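You operate a simulated robot arm through the tools that you are given. There is no shell and no other tool.

The job below is to be done with a simulated robot arm. You get a single attempt, and the scene is never put back.

Task
Wind the pearl string back onto the blue reel, down to mark 0.
Fine: orange knob back on HOLD; leave the grey lever on OPEN.

Only the result counts: the job must be done as asked and must still hold three seconds after the hand-in. Knocking over, shifting, dropping, spilling or breaking anything else fails it.

Robot
A 7-joint arm with a three-finger gripper, fixed in place. Base frame: the origin is on the floor under the middle of its stand, x ahead of it, y to its left, z up. Lengths are in m, angles in degrees, forces in N, time in s.
It reaches about 1.342 m from its shoulder. Its first joint turns from -166.0 to 166.0 degrees. Payload 2.69 kg.
The TCP is the grasp point between the finger pads, 0.03 m short of the fingertips. In the tool frame z runs along the fingers and y along their closing line. The gripper opens to 0.128 m; its body begins 0.117 m behind the TCP.
Orientation is told as [roll, pitch, yaw] about the base's x, y, z axes, in that order, counted from this pose: with the fingers straight down and closing along the base's y, the tool's x points along the base's -x, its y along +y and its z along -z.

Tools
- The arm moves only by the tool jog_arm. Its argument "series" is a list of rows, each a list of 6 numbers: the shift along the tool's x, y, z in cm, then the turn, a rotation vector about the tool's x, y, z in degrees. In form: [[dx, dy, dz, ax, ay, az], ...]. A call has 1 to 20 rows; each row is the pose to reach, as a shift and turn from the pose commanded when the call began, along the tool's axes at that moment. "grip" is the gripper command, from -1 (fully open) to 1 (shut), values between in proportion, set as the call begins (left out, the last holds). A row lasts 0.2 s, in which the tool goes at most 0.05 m and 8.6 degrees; a call with a longer step from one row to the next is refused whole, and so is a gripper value outside its range. A pose out of reach is approached as far as the arm can. The call stops where the force on the tool passes 60 N (or 10 N more than at its start, if that is more) or the arm is blocked; 0.2 s more then pass. The fingers move at their own pace (about 0.127 m/s each) and stop on an object; they squeeze with about 43 N. The grip force told is the motor's: it shows also when the fingers shut on nothing. Time passes only in rows, and 0.2 s behind the last, so rows that repeat a pose let the fingers close. It gives the time, the measured TCP pose, the force on the tool (base axes), the opening and the grip force at its end, in the units of the frame above (readings bear some noise), with the torque about the TCP (base axes, N m) and any sound that the robot's microphone picked up.
- Cameras (640 x 400 px; columns grow to the right, rows downward): "scene" is fixed at [0.4072, 0.6627, 1.7856]; the picture's right is [-0.84, -0.54, 0.00], its down [-0.45, 0.70, -0.55] and it looks along [0.30, -0.46, -0.84] (base axes); focal length 333 px, centre (320, 200). "wrist" rides on the gripper at [0.058, 0.054, -0.131] in the tool frame; the picture's right is [-0.68, 0.74, 0.00], its down [-0.62, -0.57, -0.55] and it looks along [-0.40, -0.37, 0.84] (tool axes); focal length 234 px, centre (320, 200). There is no depth. A picture from a camera that has moved, and an enlarged one, comes with that camera's place and axes in the base frame and with its lens. The place of the scene camera against the robot may be out by one fixed shift of up to 0.025 m in any direction.
- grab_frame(camera): a new picture of that camera. It takes no simulated time.
- slide_trunk(by): moves the trunk up (or, below 0, down) by that many m; the arm rides with it, the base frame stays. It gives what a move gives, with no picture.
- close_up(camera, box): a new picture of the part [left, top, right, bottom] of that camera's present view, enlarged. It takes no simulated time.
- finish_job(): hands the job in; it is judged then, once.

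Nothing tells you positions but the pictures and the camera data. Unless the task says otherwise, let go and move clear before handing in.

The tools are called after ">>>" as name(argument=value, ...) on one line, values as JSON. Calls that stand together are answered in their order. jog_arm: Moves the arm, as the interface text tells. Its arguments: {"type":"object","properties":{"series":{"type":"array"},"grip":{"type":"number"}},"required":["series"]} The other tools are called the same way: slide_trunk (by) moves the trunk up or down; grab_frame (camera) takes a picture; close_up (camera, box) takes an enlarged picture of a part of a camera's view; finish_job () hands the job in.

At the start:

```text
time: 0.0
eef_pos: [0.4472, 0.3482, 1.4928]
ee_rot: [0.0, 0.1, 0.0]
contact_force: [0.2, 0.3, -1.0]
torque: [0.01, -0.01, 0.02]
finger_gap: 0.128
grip_force: 0.1
trunk travel left (down, up): [-0.275, 0.075]
```

scene: 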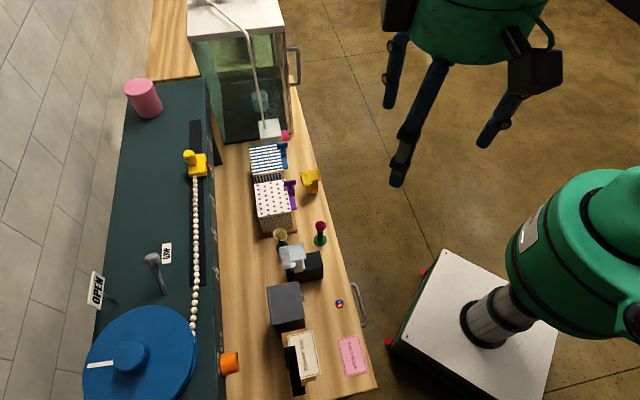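
wrist: 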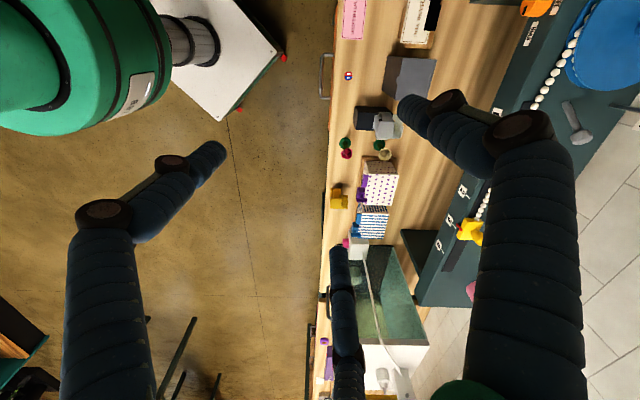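

I see a dark bench panel with a blue reel, a pearl string running to a yellow piece, a grey lever and an orange knob near the reel. I will take enlarged pictures to read the labels and marks first.

>>> close_up(camera="scene", box=[70, 220, 270, 400])

>>> close_up(camera="scene", box=[100, 70, 300, 250])

>>> close_up(camera="wrist", box=[420, 0, 640, 140])

>>> close_up(camera="scene", box=[250, 220, 390, 400])

>>> close_up(camera="wrist", box=[320, 0, 480, 110])

```text
2.22 times, centred on (170, 310) of scene
camera zoom: at [0.4072, 0.6627, 1.7856], right [-0.84, -0.54, 0.0], down [-0.45, 0.7, -0.55], along [0.3, -0.46, -0.84], focal length 740 px, centre (653, -44)
```

zoom: 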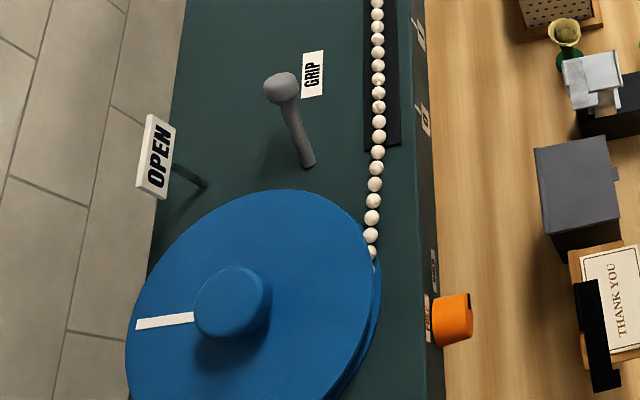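

```text
2.22 times, centred on (200, 160) of scene
camera zoom: at [0.4072, 0.6627, 1.7856], right [-0.84, -0.54, 0.0], down [-0.45, 0.7, -0.55], along [0.3, -0.46, -0.84], focal length 740 px, centre (587, 289)
```

zoom: 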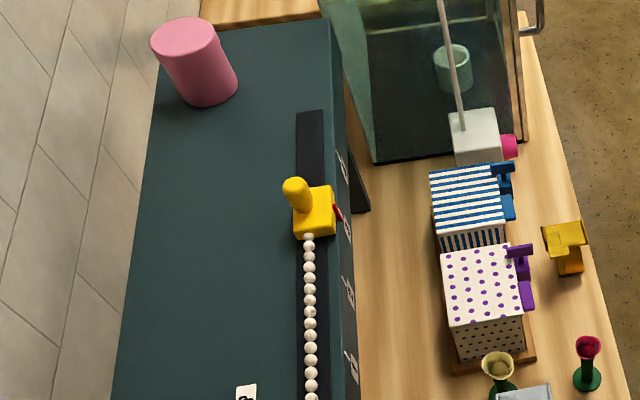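

```text
2.86 times, centred on (530, 70) of wrist
camera zoom: at [0.3886, 0.4019, 1.623], right [0.68, 0.74, 0.0], down [0.62, -0.57, 0.55], along [0.4, -0.37, -0.84], focal length 669 px, centre (-280, 571)
```

zoom: 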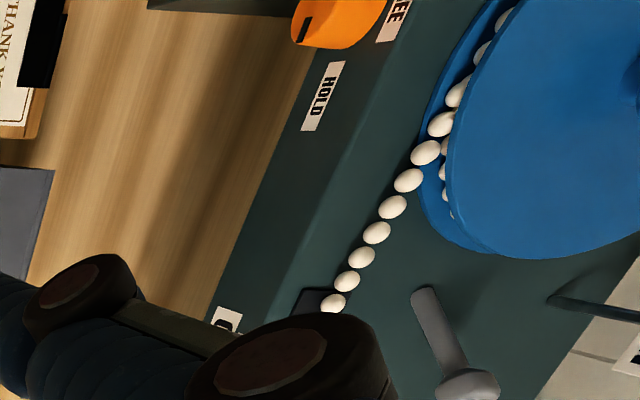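

```text
2.22 times, centred on (320, 310) of scene
camera zoom: at [0.4072, 0.6627, 1.7856], right [-0.84, -0.54, 0.0], down [-0.45, 0.7, -0.55], along [0.3, -0.46, -0.84], focal length 740 px, centre (320, -44)
```

zoom: 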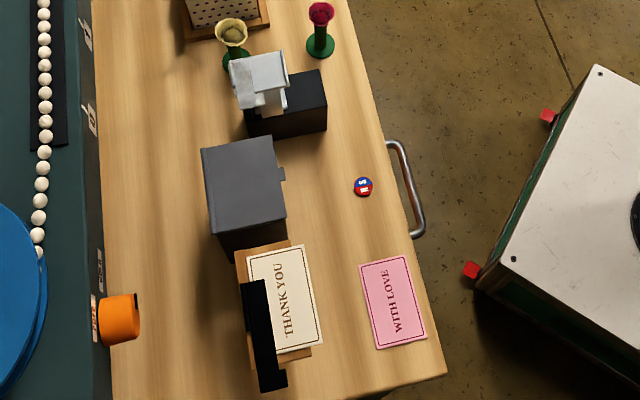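

```text
3.64 times, centred on (400, 55) of wrist
camera zoom: at [0.3886, 0.4019, 1.623], right [0.68, 0.74, 0.0], down [0.62, -0.57, 0.55], along [0.4, -0.37, -0.84], focal length 852 px, centre (29, 727)
```

zoom: 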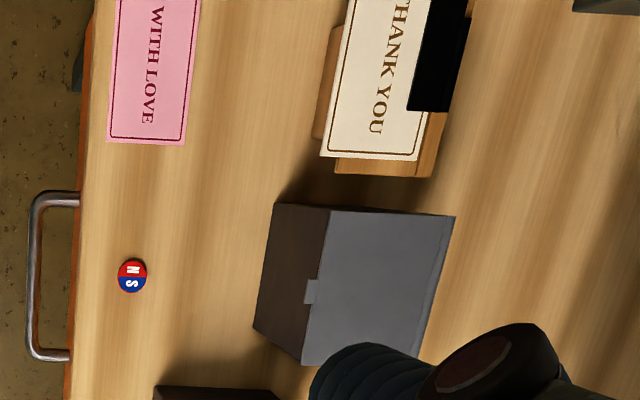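

The dark cabinet top lies at about z 1.20, about 45° off the base axes. The reel is near (0.70, 0.75), the lever near (0.73, 0.66) leaning towards the yellow slider, and the orange knob is on the front face near (0.57, 0.68). I will carry the wrist camera over, staying high, and turn it to face the cabinet.

>>> jog_arm(series=[[-1.3, 1.5, 0, 0, 0, -7.75], [-2.6, 3.0, 0, 0, 0, -15.5], [-3.9, 4.5, 0, 0, 0, -23.25], [-5.2, 6, 0, 0, 0, -31], [-6.5, 7.5, 0, 0, 0, -38.75], [-7.8, 9, 0, 0, 0, -46.5], [-9.1, 10.5, 0, 0, 0, -54.25], [-10.4, 12, 0, 0, 0, -62], [-11.7, 13.5, 0, 0, 0, -69.75], [-13, 15, 0, 0, 0, -77.5], [-14.3, 16.5, 0, 0, 0, -85.25], [-15.3, 18.2, -0.7, 0, 0, -93]])

>>> grab_frame(camera="wrist")

>>> grab_frame(camera="scene")

```text
time: 2.6
eef_pos: [0.601, 0.5307, 1.4992]
ee_rot: [0.1, 0.1, 93.2]
contact_force: [-0.6, 0.1, 0.1]
torque: [0.01, 0.01, 0.01]
finger_gap: 0.1279
grip_force: 0.2
trunk travel left (down, up): [-0.275, 0.075]
```

```text
taken
camera wrist: at [0.5508, 0.4685, 1.6295], right [-0.77, 0.64, 0.0], down [0.53, 0.65, 0.55], along [0.35, 0.42, -0.84], focal length 234 px, centre (320, 200)
```

wrist: 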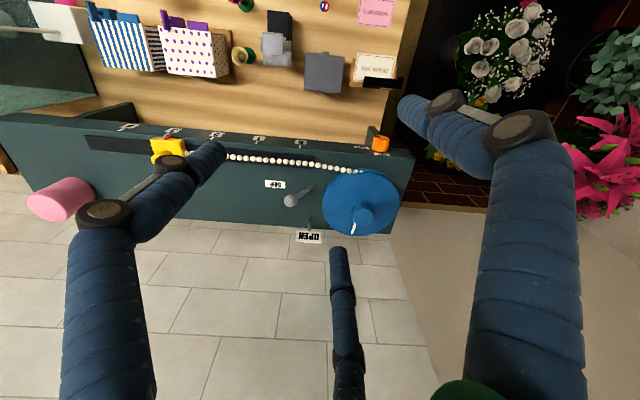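

```text
taken
```

scene: 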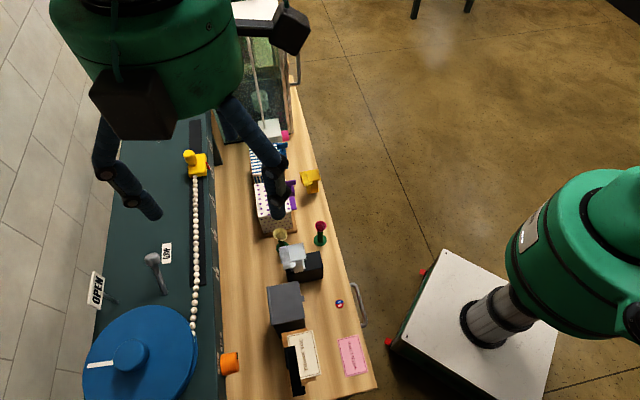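

The wrist camera now sees the whole apparatus, upside down. I will enlarge the parts to read the marks, the lever, and the knob.

>>> close_up(camera="wrist", box=[240, 120, 420, 250])

>>> close_up(camera="wrist", box=[340, 120, 420, 180])

>>> close_up(camera="wrist", box=[70, 100, 320, 220])

```text
3.08 times, centred on (330, 185) of wrist
camera zoom: at [0.5508, 0.4685, 1.6295], right [-0.77, 0.64, 0.0], down [0.53, 0.65, 0.55], along [0.35, 0.42, -0.84], focal length 720 px, centre (289, 246)
```

zoom: 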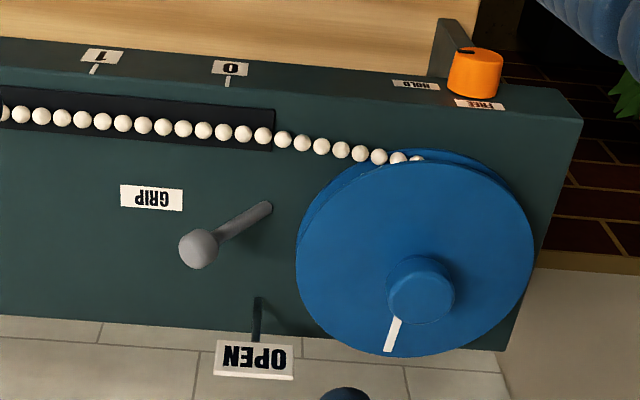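

```text
6.67 times, centred on (380, 150) of wrist
camera zoom: at [0.5508, 0.4685, 1.6295], right [-0.77, 0.64, 0.0], down [0.53, 0.65, 0.55], along [0.35, 0.42, -0.84], focal length 1561 px, centre (-80, 533)
```

zoom: 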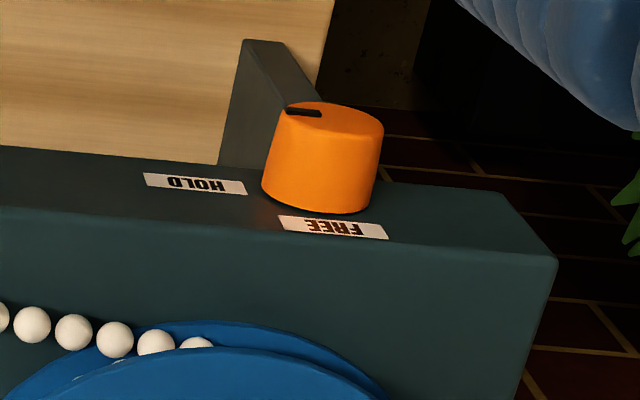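

```text
2.56 times, centred on (195, 160) of wrist
camera zoom: at [0.5508, 0.4685, 1.6295], right [-0.77, 0.64, 0.0], down [0.53, 0.65, 0.55], along [0.35, 0.42, -0.84], focal length 600 px, centre (640, 302)
```

zoom: 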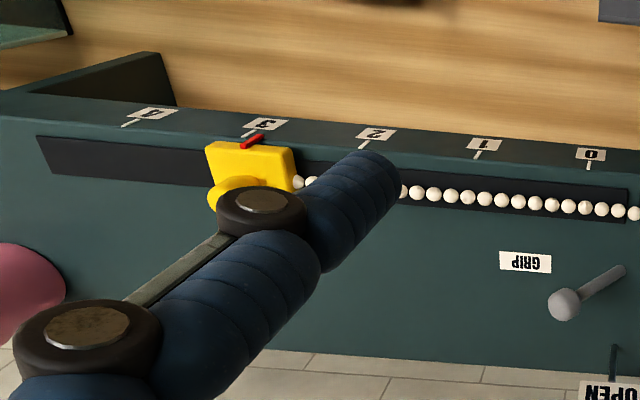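

The labels are readable now. The marks run 0 to 4, with 0 nearest the reel, and the red pointer is at 3. The orange knob's notch points to HOLD, and the lever leans to GRIP with OPEN about 90° away. I will move the camera sideways for a second view, so I can locate everything accurately.

>>> jog_arm(series=[[-2.0, -1.5, 0, 0, 0, 0], [-4.0, -3.0, 0, 0, 0, 0], [-6, -4.5, 0, 0, 0, 0], [-8, -6, 0, 0, 0, 0], [-10, -7.5, 0, 0, 0, 0], [-12, -9, 0, 0, 0, 0], [-14, -10.5, 0, 0, 0, 0]])

>>> grab_frame(camera="wrist")

```text
time: 4.2
eef_pos: [0.6976, 0.6773, 1.4977]
ee_rot: [0.2, 0.1, 93.0]
contact_force: [0.6, -0.1, -0.7]
torque: [-0.03, 0.04, 0.0]
finger_gap: 0.1279
grip_force: 0.1
trunk travel left (down, up): [-0.275, 0.075]
```

```text
taken
camera wrist: at [0.6477, 0.6157, 1.6285], right [-0.77, 0.64, 0.0], down [0.53, 0.65, 0.55], along [0.35, 0.42, -0.84], focal length 234 px, centre (320, 200)
```

wrist: 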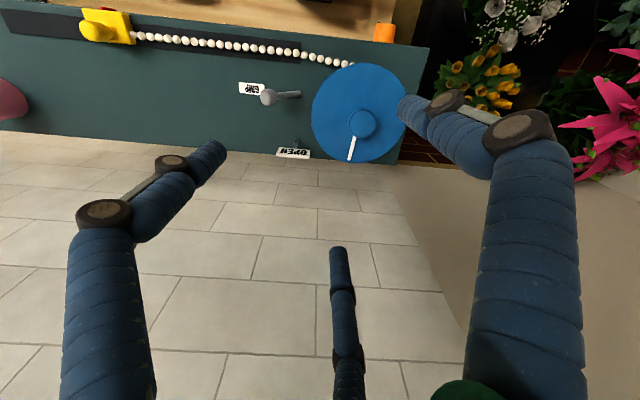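

I am now over the cabinet. I will enlarge the reel, lever, and knob area from this second viewpoint.

>>> close_up(camera="wrist", box=[220, 10, 440, 170])

>>> close_up(camera="wrist", box=[0, 0, 240, 140])

```text
2.50 times, centred on (330, 90) of wrist
camera zoom: at [0.6477, 0.6157, 1.6285], right [-0.77, 0.64, 0.0], down [0.53, 0.65, 0.55], along [0.35, 0.42, -0.84], focal length 585 px, centre (295, 475)
```

zoom: 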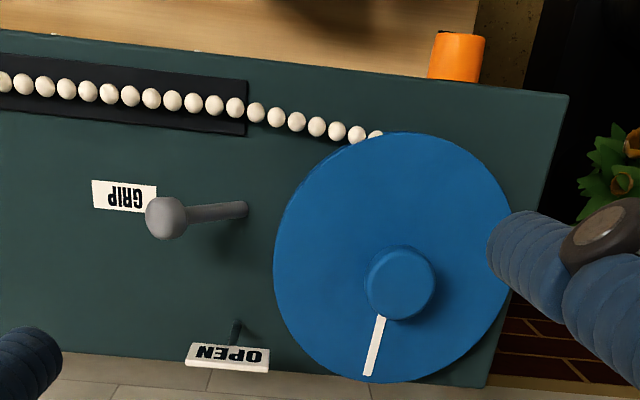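

```text
2.67 times, centred on (120, 70) of wrist
camera zoom: at [0.6477, 0.6157, 1.6285], right [-0.77, 0.64, 0.0], down [0.53, 0.65, 0.55], along [0.35, 0.42, -0.84], focal length 624 px, centre (853, 547)
```

zoom: 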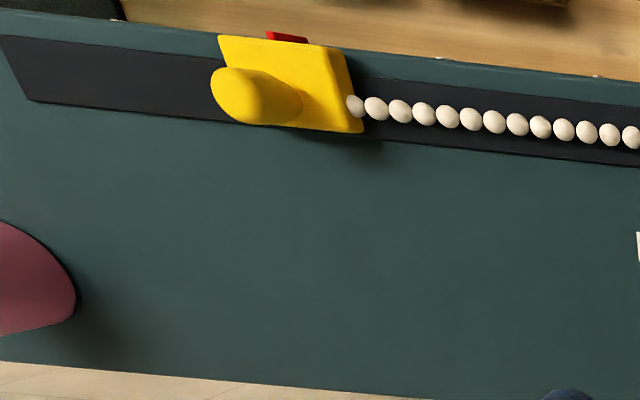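

The views agree. The cabinet runs at −45° with its top at z ≈ 1.217. The lever pivot is near (0.713, 0.642) and its ball at (0.740, 0.613, 1.276). The hub top is at (0.660, 0.731, 1.268) and the knob face at (0.552, 0.657, 1.187). I will close the fingers, move in front of the lever ball while still high, and look at the closed-finger shape.

>>> jog_arm(series=[[2.5, 0, 1.5, 0, 0, 0], [5, 0.1, 3, 0, 0, 0], [7.5, 0.1, 5, 0, 0, 0], [10.3, 0.2, 7, 0, 0, 0], [10.3, 0.2, 9.7, 0, 0, 0], [10.3, 0.2, 9.7, 0, 0, 0]], grip=1)

>>> grab_frame(camera="wrist")

>>> grab_frame(camera="scene")

```text
time: 5.6
eef_pos: [0.7017, 0.5705, 1.4014]
ee_rot: [0.0, 0.1, 93.0]
contact_force: [0.3, 0.4, 0.1]
torque: [-0.05, 0.01, 0.01]
finger_gap: 0.0019
grip_force: 31.7
trunk travel left (down, up): [-0.275, 0.075]
```

```text
taken
camera wrist: at [0.65, 0.5102, 1.5316], right [-0.77, 0.64, 0.0], down [0.53, 0.65, 0.55], along [0.35, 0.42, -0.84], focal length 234 px, centre (320, 200)
```

wrist: 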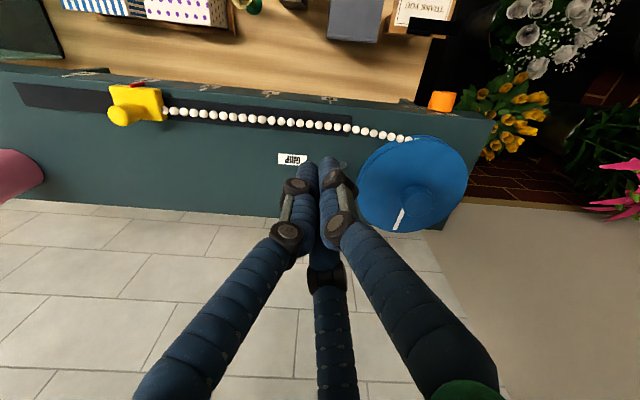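

```text
taken
```

scene: 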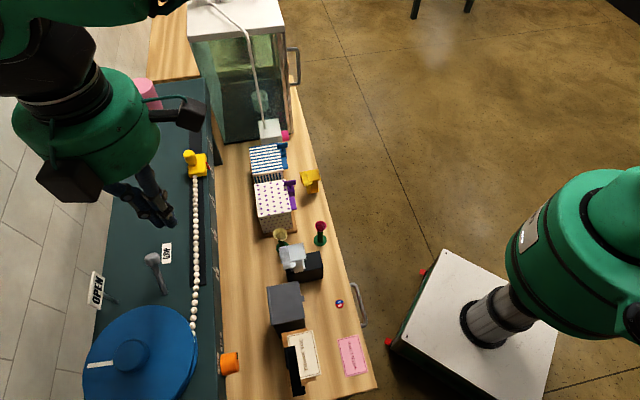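

The closed fingertips form a slim cluster about 2 cm in radius, just in front of the lever ball. I will lower straight down so the tips sit beside the ball, above the pearls.

>>> jog_arm(series=[[0, 0, 2.5, 0, 0, 0], [0, 0, 5, 0, 0, 0], [0, 0, 7.5, 0, 0, 0], [0, 0, 9.5, 0, 0, 0], [0, 0, 11.2, 0, 0, 0]])

>>> grab_frame(camera="wrist")

>>> close_up(camera="scene", box=[70, 180, 230, 300])

```text
time: 6.8
eef_pos: [0.7006, 0.5741, 1.289]
ee_rot: [0.1, 0.0, 93.0]
contact_force: [-1.0, -1.4, 0.8]
torque: [-0.01, 0.02, -0.01]
finger_gap: 0.0022
grip_force: 31.4
trunk travel left (down, up): [-0.275, 0.075]
```

```text
taken
camera wrist: at [0.6496, 0.5115, 1.4195], right [-0.77, 0.64, 0.0], down [0.53, 0.64, 0.55], along [0.35, 0.42, -0.84], focal length 234 px, centre (320, 200)
```

wrist: 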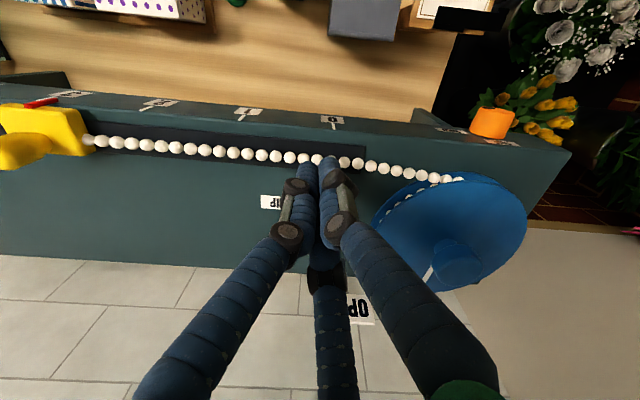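

```text
3.33 times, centred on (150, 240) of scene
camera zoom: at [0.4072, 0.6627, 1.7856], right [-0.84, -0.54, 0.0], down [-0.45, 0.7, -0.55], along [0.3, -0.46, -0.84], focal length 1110 px, centre (887, 67)
```

zoom: 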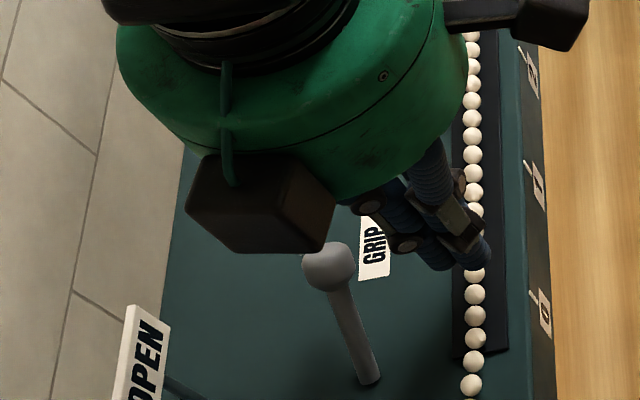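

The tips are correctly placed in front of the ball. I will push the lever a first small arc of about 20° towards OPEN and check how it moves.

>>> jog_arm(series=[[-0.8, -0.9, 0, 0, 0, 0], [-1.54, -1.8, 0, 0, 0, 0], [-1.6, -2.2, 0, 0, 0, 0], [-1.65, -2.7, 0, 0, 0, 0], [-1.8, -3.1, 0, 0, 0, 0], [-1.93, -3.57, 0, 0, 0, 0]])

>>> grab_frame(camera="wrist")

>>> close_up(camera="scene", box=[70, 180, 230, 300])

```text
time: 8.4
eef_pos: [0.7291, 0.5916, 1.2876]
ee_rot: [0.7, 0.6, 93.0]
contact_force: [-17.3, -19.1, 5.5]
torque: [-0.24, -0.11, 0.1]
finger_gap: 0.0023
grip_force: 31.4
trunk travel left (down, up): [-0.275, 0.075]
stopped in row 6: the force on the tool passed its limit at 63 N (the readings are from after the stop); the commanded pose is now the measured one
```

```text
taken
camera wrist: at [0.6804, 0.5298, 1.419], right [-0.77, 0.64, 0.0], down [0.54, 0.65, 0.54], along [0.34, 0.42, -0.84], focal length 234 px, centre (320, 200)
```

wrist: 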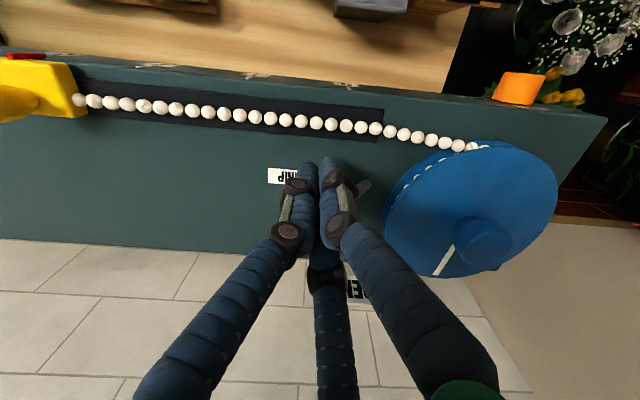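

```text
3.33 times, centred on (150, 240) of scene
camera zoom: at [0.4072, 0.6627, 1.7856], right [-0.84, -0.54, 0.0], down [-0.45, 0.7, -0.55], along [0.3, -0.46, -0.84], focal length 1110 px, centre (887, 67)
```

zoom: 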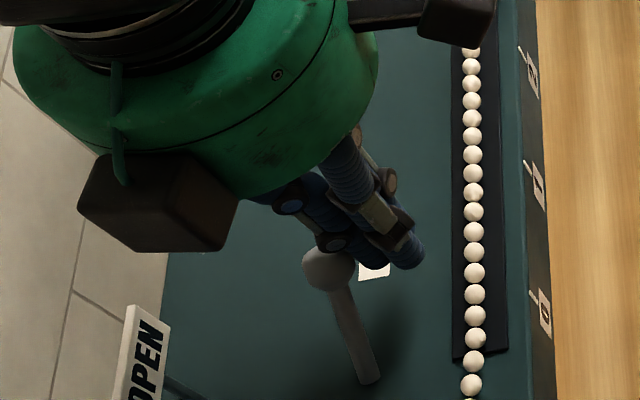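

The lever did not yield towards the back. It is hinged to tilt along the cabinet: the raised OPEN sign stands level with the upright lever's ball, and GRIP lies where the lever leans. I will back off, go round to the slider side of the ball, and check the placement before pushing it upright.

>>> jog_arm(series=[[1.27, 1.41, 0, 0, 0, 0], [3.2, -0.4, 0, 0, 0, 0], [5.2, -2.1, 0, 0, 0, 0], [3.8, -3.7, 0, 0, 0, 0], [2.4, -5.26, 0, 0, 0, 0]])

>>> grab_frame(camera="wrist")

>>> close_up(camera="scene", box=[70, 180, 230, 300])

```text
time: 9.6
eef_pos: [0.7871, 0.5738, 1.2855]
ee_rot: [0.6, 0.4, 93.1]
contact_force: [0.1, 0.4, -0.3]
torque: [-0.09, 0.01, 0.01]
finger_gap: 0.0019
grip_force: 31.6
trunk travel left (down, up): [-0.275, 0.075]
```

```text
taken
camera wrist: at [0.7375, 0.5129, 1.4167], right [-0.77, 0.64, 0.0], down [0.54, 0.65, 0.54], along [0.34, 0.42, -0.84], focal length 234 px, centre (320, 200)
```

wrist: 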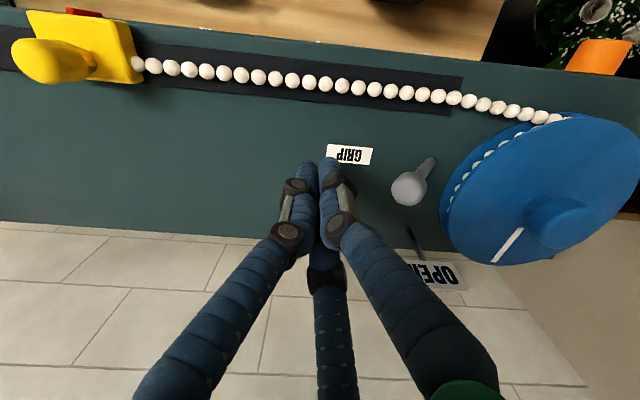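

```text
3.33 times, centred on (150, 240) of scene
camera zoom: at [0.4072, 0.6627, 1.7856], right [-0.84, -0.54, 0.0], down [-0.45, 0.7, -0.55], along [0.3, -0.46, -0.84], focal length 1110 px, centre (887, 67)
```

zoom: 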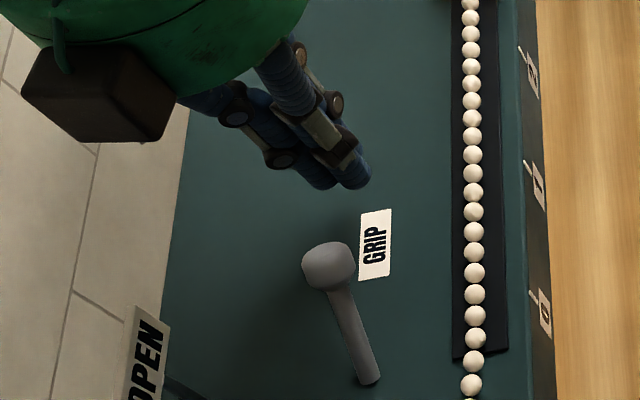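

The lever and its ball are in clear view, and the fingertips are on the slider side, level with the ball. I will push along the cabinet towards the reel, gently at first.

>>> jog_arm(series=[[-1.0, 1.2, 0, 0, 0, 0], [-1.96, 2.31, 0, 0, 0, 0], [-2.5, 2.8, 0, 0, 0, 0], [-3.0, 3.25, 0, 0, 0, 0], [-3.45, 3.65, 0, 0, 0, 0], [-3.89, 4.05, 0, 0, 0, 0]])

>>> grab_frame(camera="wrist")

>>> close_up(camera="scene", box=[70, 180, 230, 300])

```text
time: 11.0
eef_pos: [0.7421, 0.6081, 1.2854]
ee_rot: [0.6, 0.4, 93.2]
contact_force: [-1.0, -2.1, 4.2]
torque: [-0.01, 0.04, 0.06]
finger_gap: 0.0019
grip_force: 31.0
trunk travel left (down, up): [-0.275, 0.075]
```

```text
taken
camera wrist: at [0.6931, 0.5481, 1.4167], right [-0.77, 0.64, 0.0], down [0.54, 0.65, 0.54], along [0.34, 0.42, -0.84], focal length 234 px, centre (320, 200)
```

wrist: 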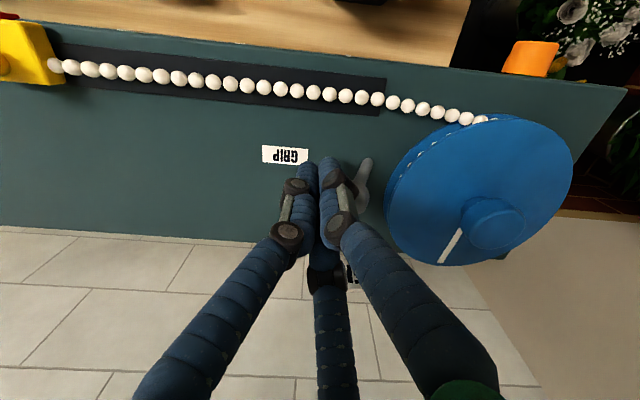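

```text
3.33 times, centred on (150, 240) of scene
camera zoom: at [0.4072, 0.6627, 1.7856], right [-0.84, -0.54, 0.0], down [-0.45, 0.7, -0.55], along [0.3, -0.46, -0.84], focal length 1110 px, centre (887, 67)
```

zoom: 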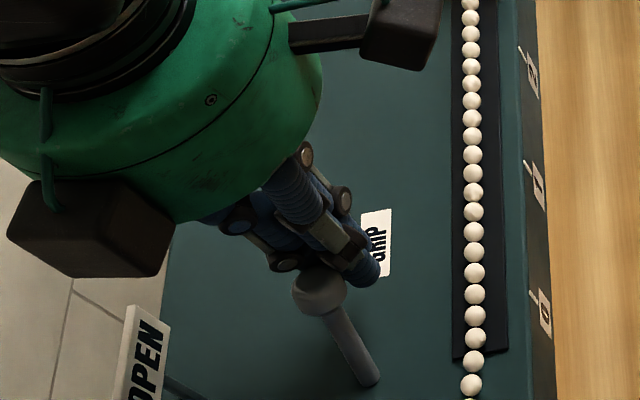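

The lever tilts easily in this direction. I will push it further, to about upright, level with the OPEN sign, watching for a stop.

>>> jog_arm(series=[[-0.45, 0.3, 0, 0, 0, 0], [-0.9, 0.6, 0, 0, 0, 0], [-1.3, 0.85, 0, 0, 0, 0], [-1.69, 1.12, 0, 0, 0, 0]])

>>> grab_frame(camera="wrist")

>>> close_up(camera="scene", box=[70, 180, 230, 300])

```text
time: 12.0
eef_pos: [0.7325, 0.6261, 1.2877]
ee_rot: [0.7, 0.4, 93.1]
contact_force: [0.3, -0.6, -0.3]
torque: [0.03, 0.0, 0.01]
finger_gap: 0.0021
grip_force: 31.8
trunk travel left (down, up): [-0.275, 0.075]
```

```text
taken
camera wrist: at [0.6826, 0.5642, 1.4179], right [-0.77, 0.64, 0.0], down [0.54, 0.65, 0.54], along [0.34, 0.42, -0.84], focal length 234 px, centre (320, 200)
```

wrist: 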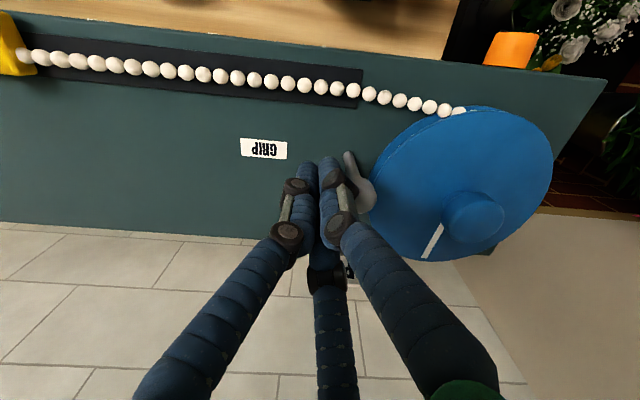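

```text
3.33 times, centred on (150, 240) of scene
camera zoom: at [0.4072, 0.6627, 1.7856], right [-0.84, -0.54, 0.0], down [-0.45, 0.7, -0.55], along [0.3, -0.46, -0.84], focal length 1110 px, centre (887, 67)
```

zoom: 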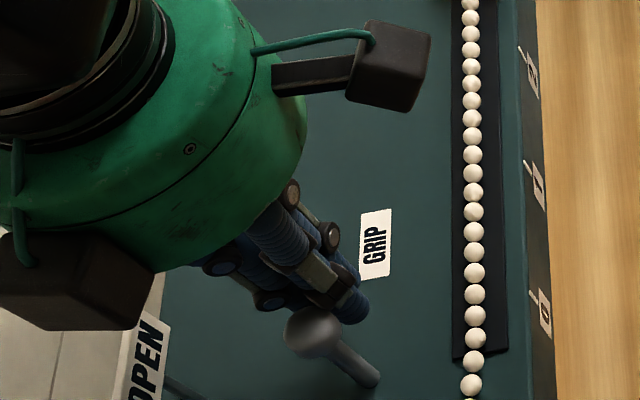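

The lever now looks about upright and no force is felt. I will retreat a few centimetres up and away to see it clearly.

>>> jog_arm(series=[[1.5, -1.3, 0, 0, 0, 0], [3.0, -2.7, 0, 0, 0, 0], [4.5, -4.0, -2, 0, 0, 0], [4.5, -4.0, -5, 0, 0, 0]])

>>> grab_frame(camera="wrist")

>>> close_up(camera="scene", box=[70, 180, 230, 300])

```text
time: 13.0
eef_pos: [0.7743, 0.5816, 1.3373]
ee_rot: [0.7, 0.4, 93.1]
contact_force: [-0.3, 0.3, 0.3]
torque: [0.04, -0.02, 0.02]
finger_gap: 0.002
grip_force: 31.3
trunk travel left (down, up): [-0.275, 0.075]
```

```text
taken
camera wrist: at [0.7246, 0.5203, 1.4684], right [-0.77, 0.64, 0.0], down [0.54, 0.65, 0.54], along [0.34, 0.42, -0.84], focal length 234 px, centre (320, 200)
```

wrist: 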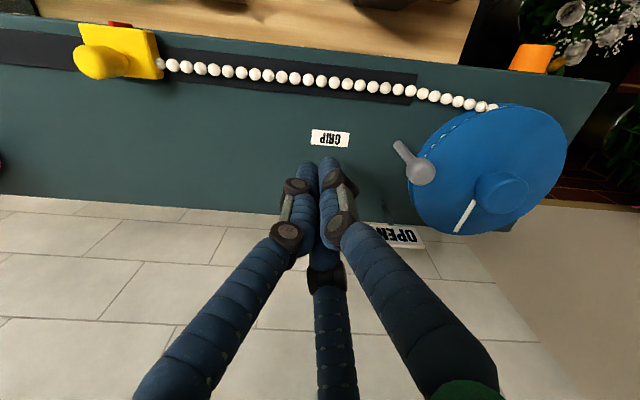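

```text
3.33 times, centred on (150, 240) of scene
camera zoom: at [0.4072, 0.6627, 1.7856], right [-0.84, -0.54, 0.0], down [-0.45, 0.7, -0.55], along [0.3, -0.46, -0.84], focal length 1110 px, centre (887, 67)
```

zoom: 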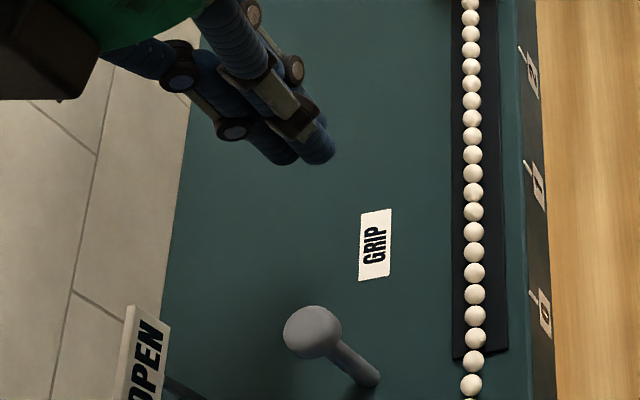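

The lever stands upright beside the OPEN sign, with its ball directly above the pivot. I will nudge it a few millimetres more to feel whether it sits against its stop.

>>> jog_arm(series=[[0, 0, 2.5, 0, 0, 0], [-1.5, 1.3, 4.5, 0, 0, 0], [-3.0, 2.7, 5, 0, 0, 0], [-4.2, 3.75, 5, 0, 0, 0], [-4.6, 4.1, 5, 0, 0, 0], [-4.95, 4.42, 5, 0, 0, 0]])

```text
time: 14.4
eef_pos: [0.7288, 0.6265, 1.2868]
ee_rot: [0.6, 0.3, 92.9]
contact_force: [13.2, -15.4, 0.0]
torque: [0.02, -0.12, 0.06]
finger_gap: 0.0024
grip_force: 31.9
trunk travel left (down, up): [-0.275, 0.075]
```

A 20 N push met a firm stop, so the lever is fully on OPEN. Next I will retreat upward and move in front of the cabinet near the orange knob.

>>> jog_arm(series=[[1.5, -1.3, 0, 0, 0, 0], [2.0, -1.8, -2.5, 0, 0, 0], [2.0, -1.8, -6, 0, 0, 0], [2.0, -1.8, -10, 0, 0, 0], [2.5, 2.0, -11.3, 0, 0, 0], [3.2, 6.0, -11.3, 0, 0, 0], [3.9, 10, -11.3, 0, 0, 0], [4.5, 14, -11.3, 0, 0, 0], [5.0, 18, -11.3, 0, 0, 0], [5.5, 22, -11.3, 0, 0, 0], [6.0, 26, -11.3, 0, 0, 0], [6.4, 29, -11.3, 0, 0, 0]])

>>> grab_frame(camera="scene")

>>> grab_frame(camera="wrist")

```text
time: 17.0
eef_pos: [0.4409, 0.5506, 1.4026]
ee_rot: [0.6, 0.4, 93.2]
contact_force: [0.3, -0.1, -0.1]
torque: [-0.02, 0.02, 0.04]
finger_gap: 0.002
grip_force: 31.2
trunk travel left (down, up): [-0.275, 0.075]
```

```text
taken
```

scene: 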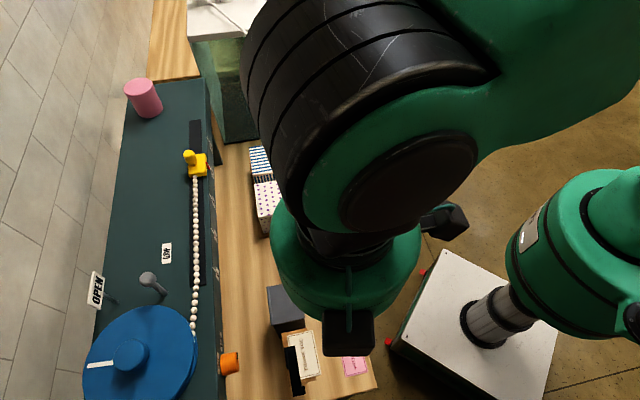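

```text
taken
camera wrist: at [0.3914, 0.4903, 1.5337], right [-0.77, 0.64, 0.0], down [0.54, 0.65, 0.54], along [0.34, 0.42, -0.84], focal length 234 px, centre (320, 200)
```

wrist: 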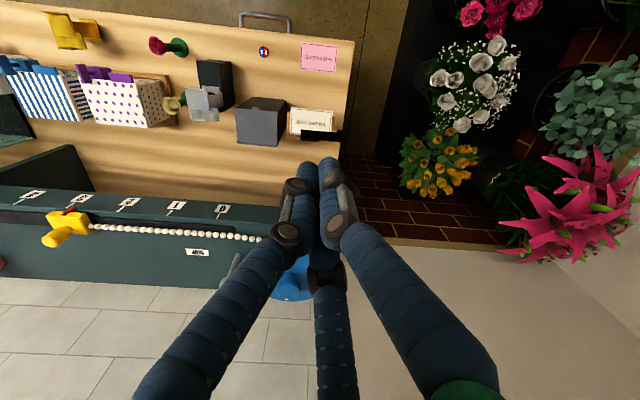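

The way is clear: the flowers are far below. I will tilt the hand from pointing down to pointing horizontally at the front face of the cabinet, and part-open the fingers.

>>> jog_arm(series=[[0, 0, 0, 5.6, -5.0, 0], [0, 0, 0, 11.2, -10, 0], [0, 0, 0, 16.8, -15, 0], [0, 0, 0, 22.4, -20, 0], [0, 0, 0, 28, -25, 0], [0, 0, 0, 33.6, -30, 0], [0, 0, 0, 39.2, -35, 0], [0, 0, 0, 44.8, -40, 0], [0, 0, 0, 50.4, -45, 0], [0, 0, 0, 56, -50, 0], [0, 0, 0, 61.6, -55, 0], [0, 0, 0, 67.1, -60, 0]], grip=-0.1)

>>> grab_frame(camera="scene")

>>> grab_frame(camera="wrist")

```text
time: 19.6
eef_pos: [0.4427, 0.5509, 1.4021]
ee_rot: [-89.1, -42.0, 134.3]
contact_force: [-0.5, 1.0, -0.7]
torque: [-0.01, -0.03, -0.01]
finger_gap: 0.0705
grip_force: 0.1
out of reach, approached as far as the arm can: row 10
trunk travel left (down, up): [-0.275, 0.075]
```

```text
taken
```

scene: 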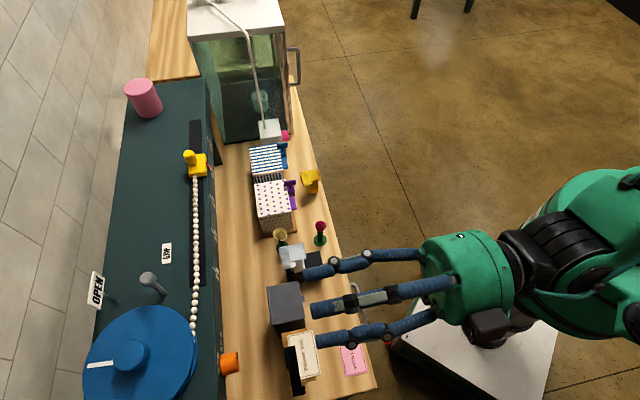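

```text
taken
camera wrist: at [0.3548, 0.4528, 1.3238], right [-0.7, 0.7, -0.09], down [-0.44, -0.32, 0.84], along [0.56, 0.63, 0.54], focal length 234 px, centre (320, 200)
```

wrist: 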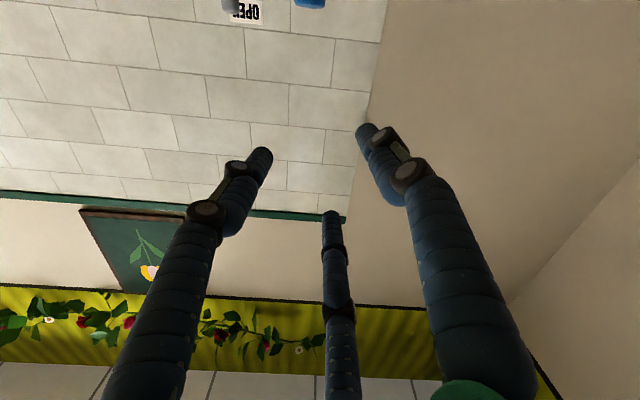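

The fingers now point horizontally at the cabinet front. I will lower the hand to the knob's height, still well in front of it, and look.

>>> jog_arm(series=[[1.6, 1.8, 0, 0, 0, 0], [3.2, 3.6, 0, 0, 0, 0], [4.8, 5.4, 0, 0, 0, 0], [6.4, 7.2, 0, 0, 0, 0], [8.0, 9.0, 0, 0, 0, 0], [9.6, 10.8, 0, 0, 0, 0], [11.2, 12.6, 0, 0, 0, 0], [12.8, 14.4, 0, 0, 0, 0], [14.3, 16.0, 0, 0, 0, 0]])

>>> grab_frame(camera="scene")

>>> grab_frame(camera="wrist")

```text
time: 21.6
eef_pos: [0.4406, 0.5498, 1.1877]
ee_rot: [-89.1, -41.9, 134.1]
contact_force: [0.0, -0.5, 0.2]
torque: [-0.01, 0.02, 0.0]
finger_gap: 0.0704
grip_force: 0.0
trunk travel left (down, up): [-0.275, 0.075]
```

```text
taken
```

scene: 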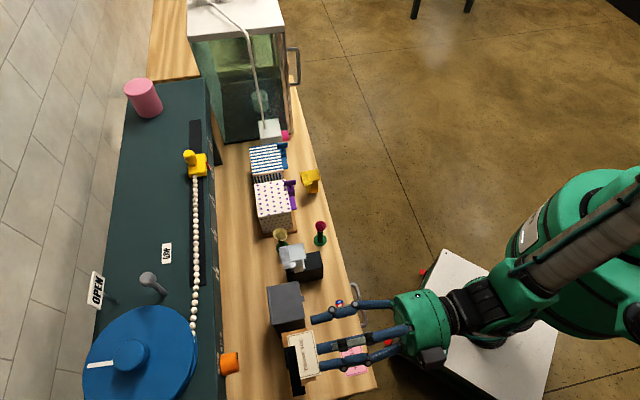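

```text
taken
camera wrist: at [0.3509, 0.4514, 1.1104], right [-0.7, 0.71, -0.1], down [-0.44, -0.32, 0.84], along [0.56, 0.63, 0.54], focal length 234 px, centre (320, 200)
```

wrist: 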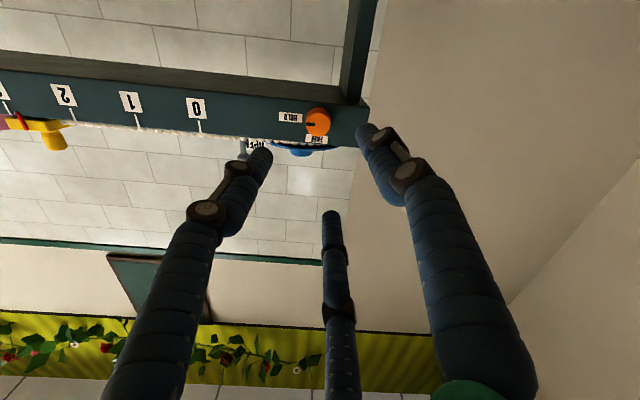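

The knob, its HOLD and FREE labels, and the marks are visible straight on from below. I will enlarge to fix the knob's centre and notch direction.

>>> close_up(camera="wrist", box=[260, 90, 380, 165])

>>> close_up(camera="wrist", box=[0, 60, 260, 180])

```text
5.33 times, centred on (320, 128) of wrist
camera zoom: at [0.3509, 0.4514, 1.1104], right [-0.7, 0.71, -0.1], down [-0.44, -0.32, 0.84], along [0.56, 0.63, 0.54], focal length 1249 px, centre (320, 587)
```

zoom: 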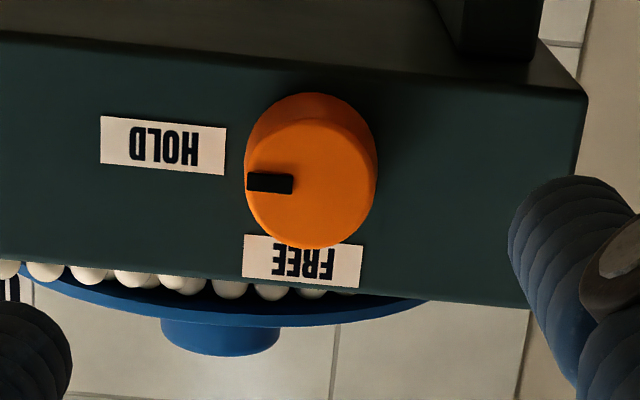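

```text
2.46 times, centred on (130, 120) of wrist
camera zoom: at [0.3509, 0.4514, 1.1104], right [-0.7, 0.71, -0.1], down [-0.44, -0.32, 0.84], along [0.56, 0.63, 0.54], focal length 576 px, centre (788, 397)
```

zoom: 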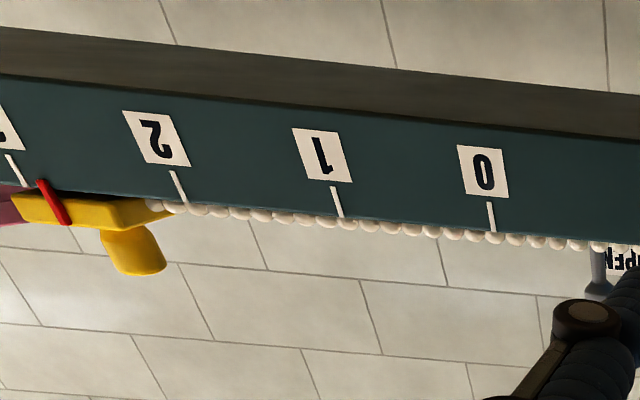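

The knob centre is confirmed at about (0.551, 0.657, 1.187), the notch is on HOLD, and the front face is about 2.3 cm behind the knob's face. I will advance straight in with the fingers open around the knob.

>>> jog_arm(series=[[0, 0, 2.5, 0, 0, 0], [0, 0, 5, 0, 0, 0], [0, -0.1, 7.5, 0, 0, 0], [0, -0.1, 10, 0, 0, 0], [0.04, -0.17, 12, 0, 0, 0], [0.04, -0.17, 13.0, 0, 0, 0], [0.04, -0.17, 13.8, 0, 0, 0]])

>>> grab_frame(camera="wrist")

>>> close_up(camera="scene", box=[150, 300, 330, 400])

```text
time: 23.2
eef_pos: [0.5117, 0.6379, 1.1946]
ee_rot: [-89.0, -42.0, 133.5]
contact_force: [1.1, 0.1, 0.2]
torque: [0.01, 0.02, 0.01]
finger_gap: 0.0703
grip_force: 0.1
out of reach, approached as far as the arm can: row 1, 2, 3, 4, 5, 6, 7
trunk travel left (down, up): [-0.275, 0.075]
```

```text
taken
camera wrist: at [0.4214, 0.5397, 1.1167], right [-0.69, 0.71, -0.1], down [-0.44, -0.32, 0.84], along [0.57, 0.63, 0.54], focal length 234 px, centre (320, 200)
```

wrist: 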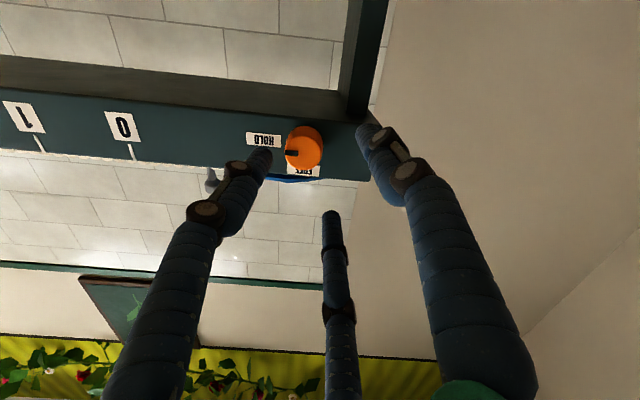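

```text
3.56 times, centred on (240, 350) of scene
camera zoom: at [0.4072, 0.6627, 1.7856], right [-0.84, -0.54, 0.0], down [-0.45, 0.7, -0.55], along [0.3, -0.46, -0.84], focal length 1184 px, centre (604, -333)
```

zoom: 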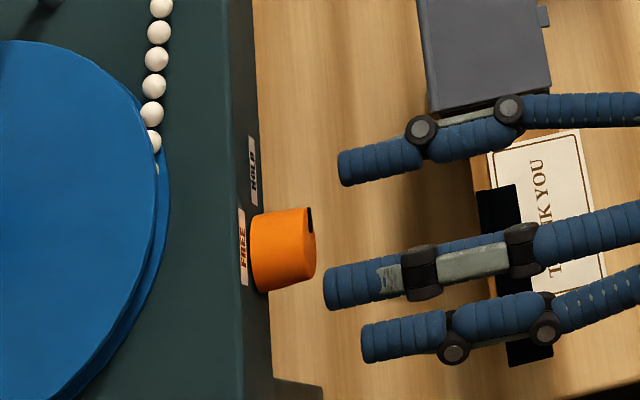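

The arm ran out of range about 3 cm short of the knob, probably at a wrist joint limit with the shoulder high. I will back off along the same line, raise the hand, and then lower the trunk so the arm has a better posture.

>>> jog_arm(series=[[0, 0, -3, 0, 0, 0], [0, 0, -6, 0, 0, 0], [0, 0, -9, 0, 0, 0], [0, 0, -12, 0, 0, 0], [0, 0, -13.8, 0, 0, 0], [-2, -2.24, -13.8, 0, 0, 0], [-4, -4.48, -13.8, 0, 0, 0], [-6, -6.72, -13.8, 0, 0, 0], [-8, -8.96, -13.8, 0, 0, 0], [-10, -11.2, -13.8, 0, 0, 0], [-12, -13.44, -13.8, 0, 0, 0], [-14, -15.7, -13.8, 0, 0, 0]])

```text
time: 25.8
eef_pos: [0.4131, 0.5404, 1.406]
ee_rot: [-89.0, -41.9, 134.2]
contact_force: [0.1, 0.9, -0.3]
torque: [0.01, 0.03, -0.01]
finger_gap: 0.0707
grip_force: 0.1
trunk travel left (down, up): [-0.275, 0.075]
```

The hand is back and high. Now I lower the trunk by 0.2 m, which brings the hand down to the knob's height.

>>> slide_trunk(by=-0.2)

>>> grab_frame(camera="wrist")

>>> grab_frame(camera="scene")

```text
time: 27.9
eef_pos: [0.4134, 0.54, 1.2063]
ee_rot: [-89.2, -41.9, 134.3]
contact_force: [-0.9, -0.3, 1.0]
torque: [0.0, 0.02, 0.0]
finger_gap: 0.0704
grip_force: 0.0
trunk travel left (down, up): [-0.075, 0.275]
```

```text
taken
camera wrist: at [0.3249, 0.441, 1.1282], right [-0.7, 0.7, -0.1], down [-0.44, -0.32, 0.84], along [0.56, 0.63, 0.54], focal length 234 px, centre (320, 200)
```

wrist: 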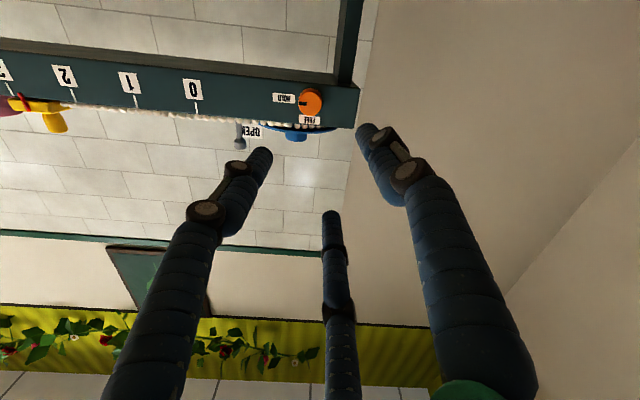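

```text
taken
```

scene: 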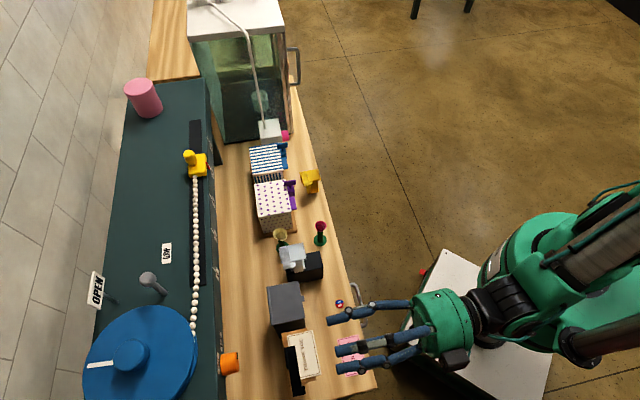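

The posture is better now. I will line up sideways with the knob first, then advance partway and check the measured pose.

>>> jog_arm(series=[[1.1, 0.2, 0, 0, 0, 0], [2.2, 0.38, 1, 0, 0, 0], [2.2, 0.38, 3.5, 0, 0, 0], [2.2, 0.38, 6, 0, 0, 0], [2.2, 0.38, 8.5, 0, 0, 0], [2.2, 0.38, 11, 0, 0, 0], [2.2, 0.38, 12.5, 0, 0, 0]])

>>> grab_frame(camera="wrist")

```text
time: 29.5
eef_pos: [0.5125, 0.6178, 1.187]
ee_rot: [-89.1, -42.0, 134.2]
contact_force: [0.3, -1.4, 0.0]
torque: [-0.02, -0.01, 0.01]
finger_gap: 0.0703
grip_force: 0.1
trunk travel left (down, up): [-0.075, 0.275]
```

```text
taken
camera wrist: at [0.4232, 0.5186, 1.1094], right [-0.7, 0.7, -0.1], down [-0.44, -0.32, 0.84], along [0.56, 0.63, 0.54], focal length 234 px, centre (320, 200)
```

wrist: 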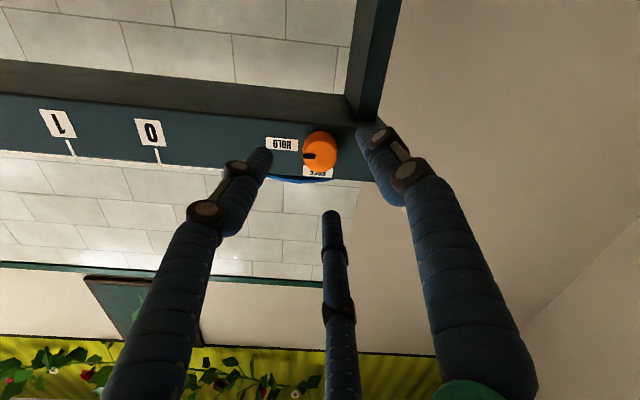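

The arm moves freely here. I will enlarge the view to check that the knob is centred between the fingertips.

>>> close_up(camera="wrist", box=[240, 100, 400, 200])

>>> close_up(camera="scene", box=[150, 300, 330, 400])

```text
4.00 times, centred on (320, 150) of wrist
camera zoom: at [0.4232, 0.5186, 1.1094], right [-0.7, 0.7, -0.1], down [-0.44, -0.32, 0.84], along [0.56, 0.63, 0.54], focal length 937 px, centre (320, 400)
```

zoom: 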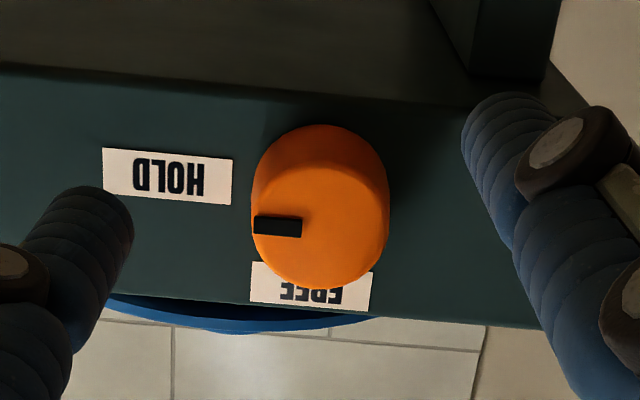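

```text
3.56 times, centred on (240, 350) of scene
camera zoom: at [0.4072, 0.6627, 1.7856], right [-0.84, -0.54, 0.0], down [-0.45, 0.7, -0.55], along [0.3, -0.46, -0.84], focal length 1184 px, centre (604, -333)
```

zoom: 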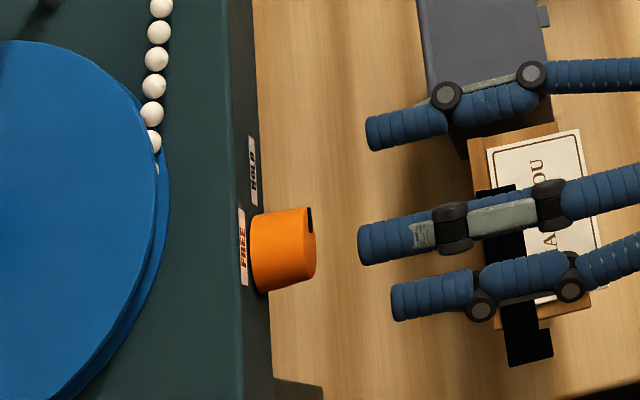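

The knob is centred between the fingertips. I will advance until the tips surround the knob just short of the front face.

>>> jog_arm(series=[[0, 0, 1.5, 0, 0, 0], [0, 0, 3.0, 0, 0, 0], [0, 0, 3.8, 0, 0, 0], [0, 0, 4.2, 0, 0, 0]])

>>> close_up(camera="scene", box=[150, 300, 330, 400])

>>> close_up(camera="wrist", box=[240, 100, 400, 200])

```text
time: 30.5
eef_pos: [0.541, 0.6469, 1.186]
ee_rot: [-89.1, -41.9, 134.2]
contact_force: [-0.3, 0.5, -0.3]
torque: [0.02, -0.04, -0.01]
finger_gap: 0.0705
grip_force: 0.0
trunk travel left (down, up): [-0.075, 0.275]
```

```text
3.56 times, centred on (240, 350) of scene
camera zoom: at [0.4072, 0.6627, 1.7856], right [-0.84, -0.54, 0.0], down [-0.45, 0.7, -0.55], along [0.3, -0.46, -0.84], focal length 1184 px, centre (604, -333)
```

zoom: 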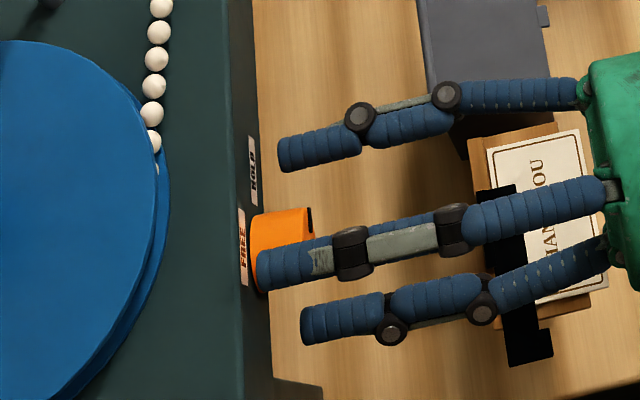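

```text
4.00 times, centred on (320, 150) of wrist
camera zoom: at [0.4523, 0.5486, 1.1088], right [-0.7, 0.7, -0.1], down [-0.44, -0.32, 0.84], along [0.56, 0.63, 0.54], focal length 937 px, centre (320, 400)
```

zoom: 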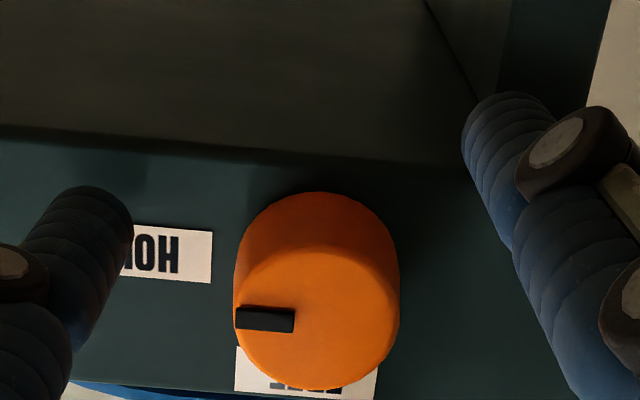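

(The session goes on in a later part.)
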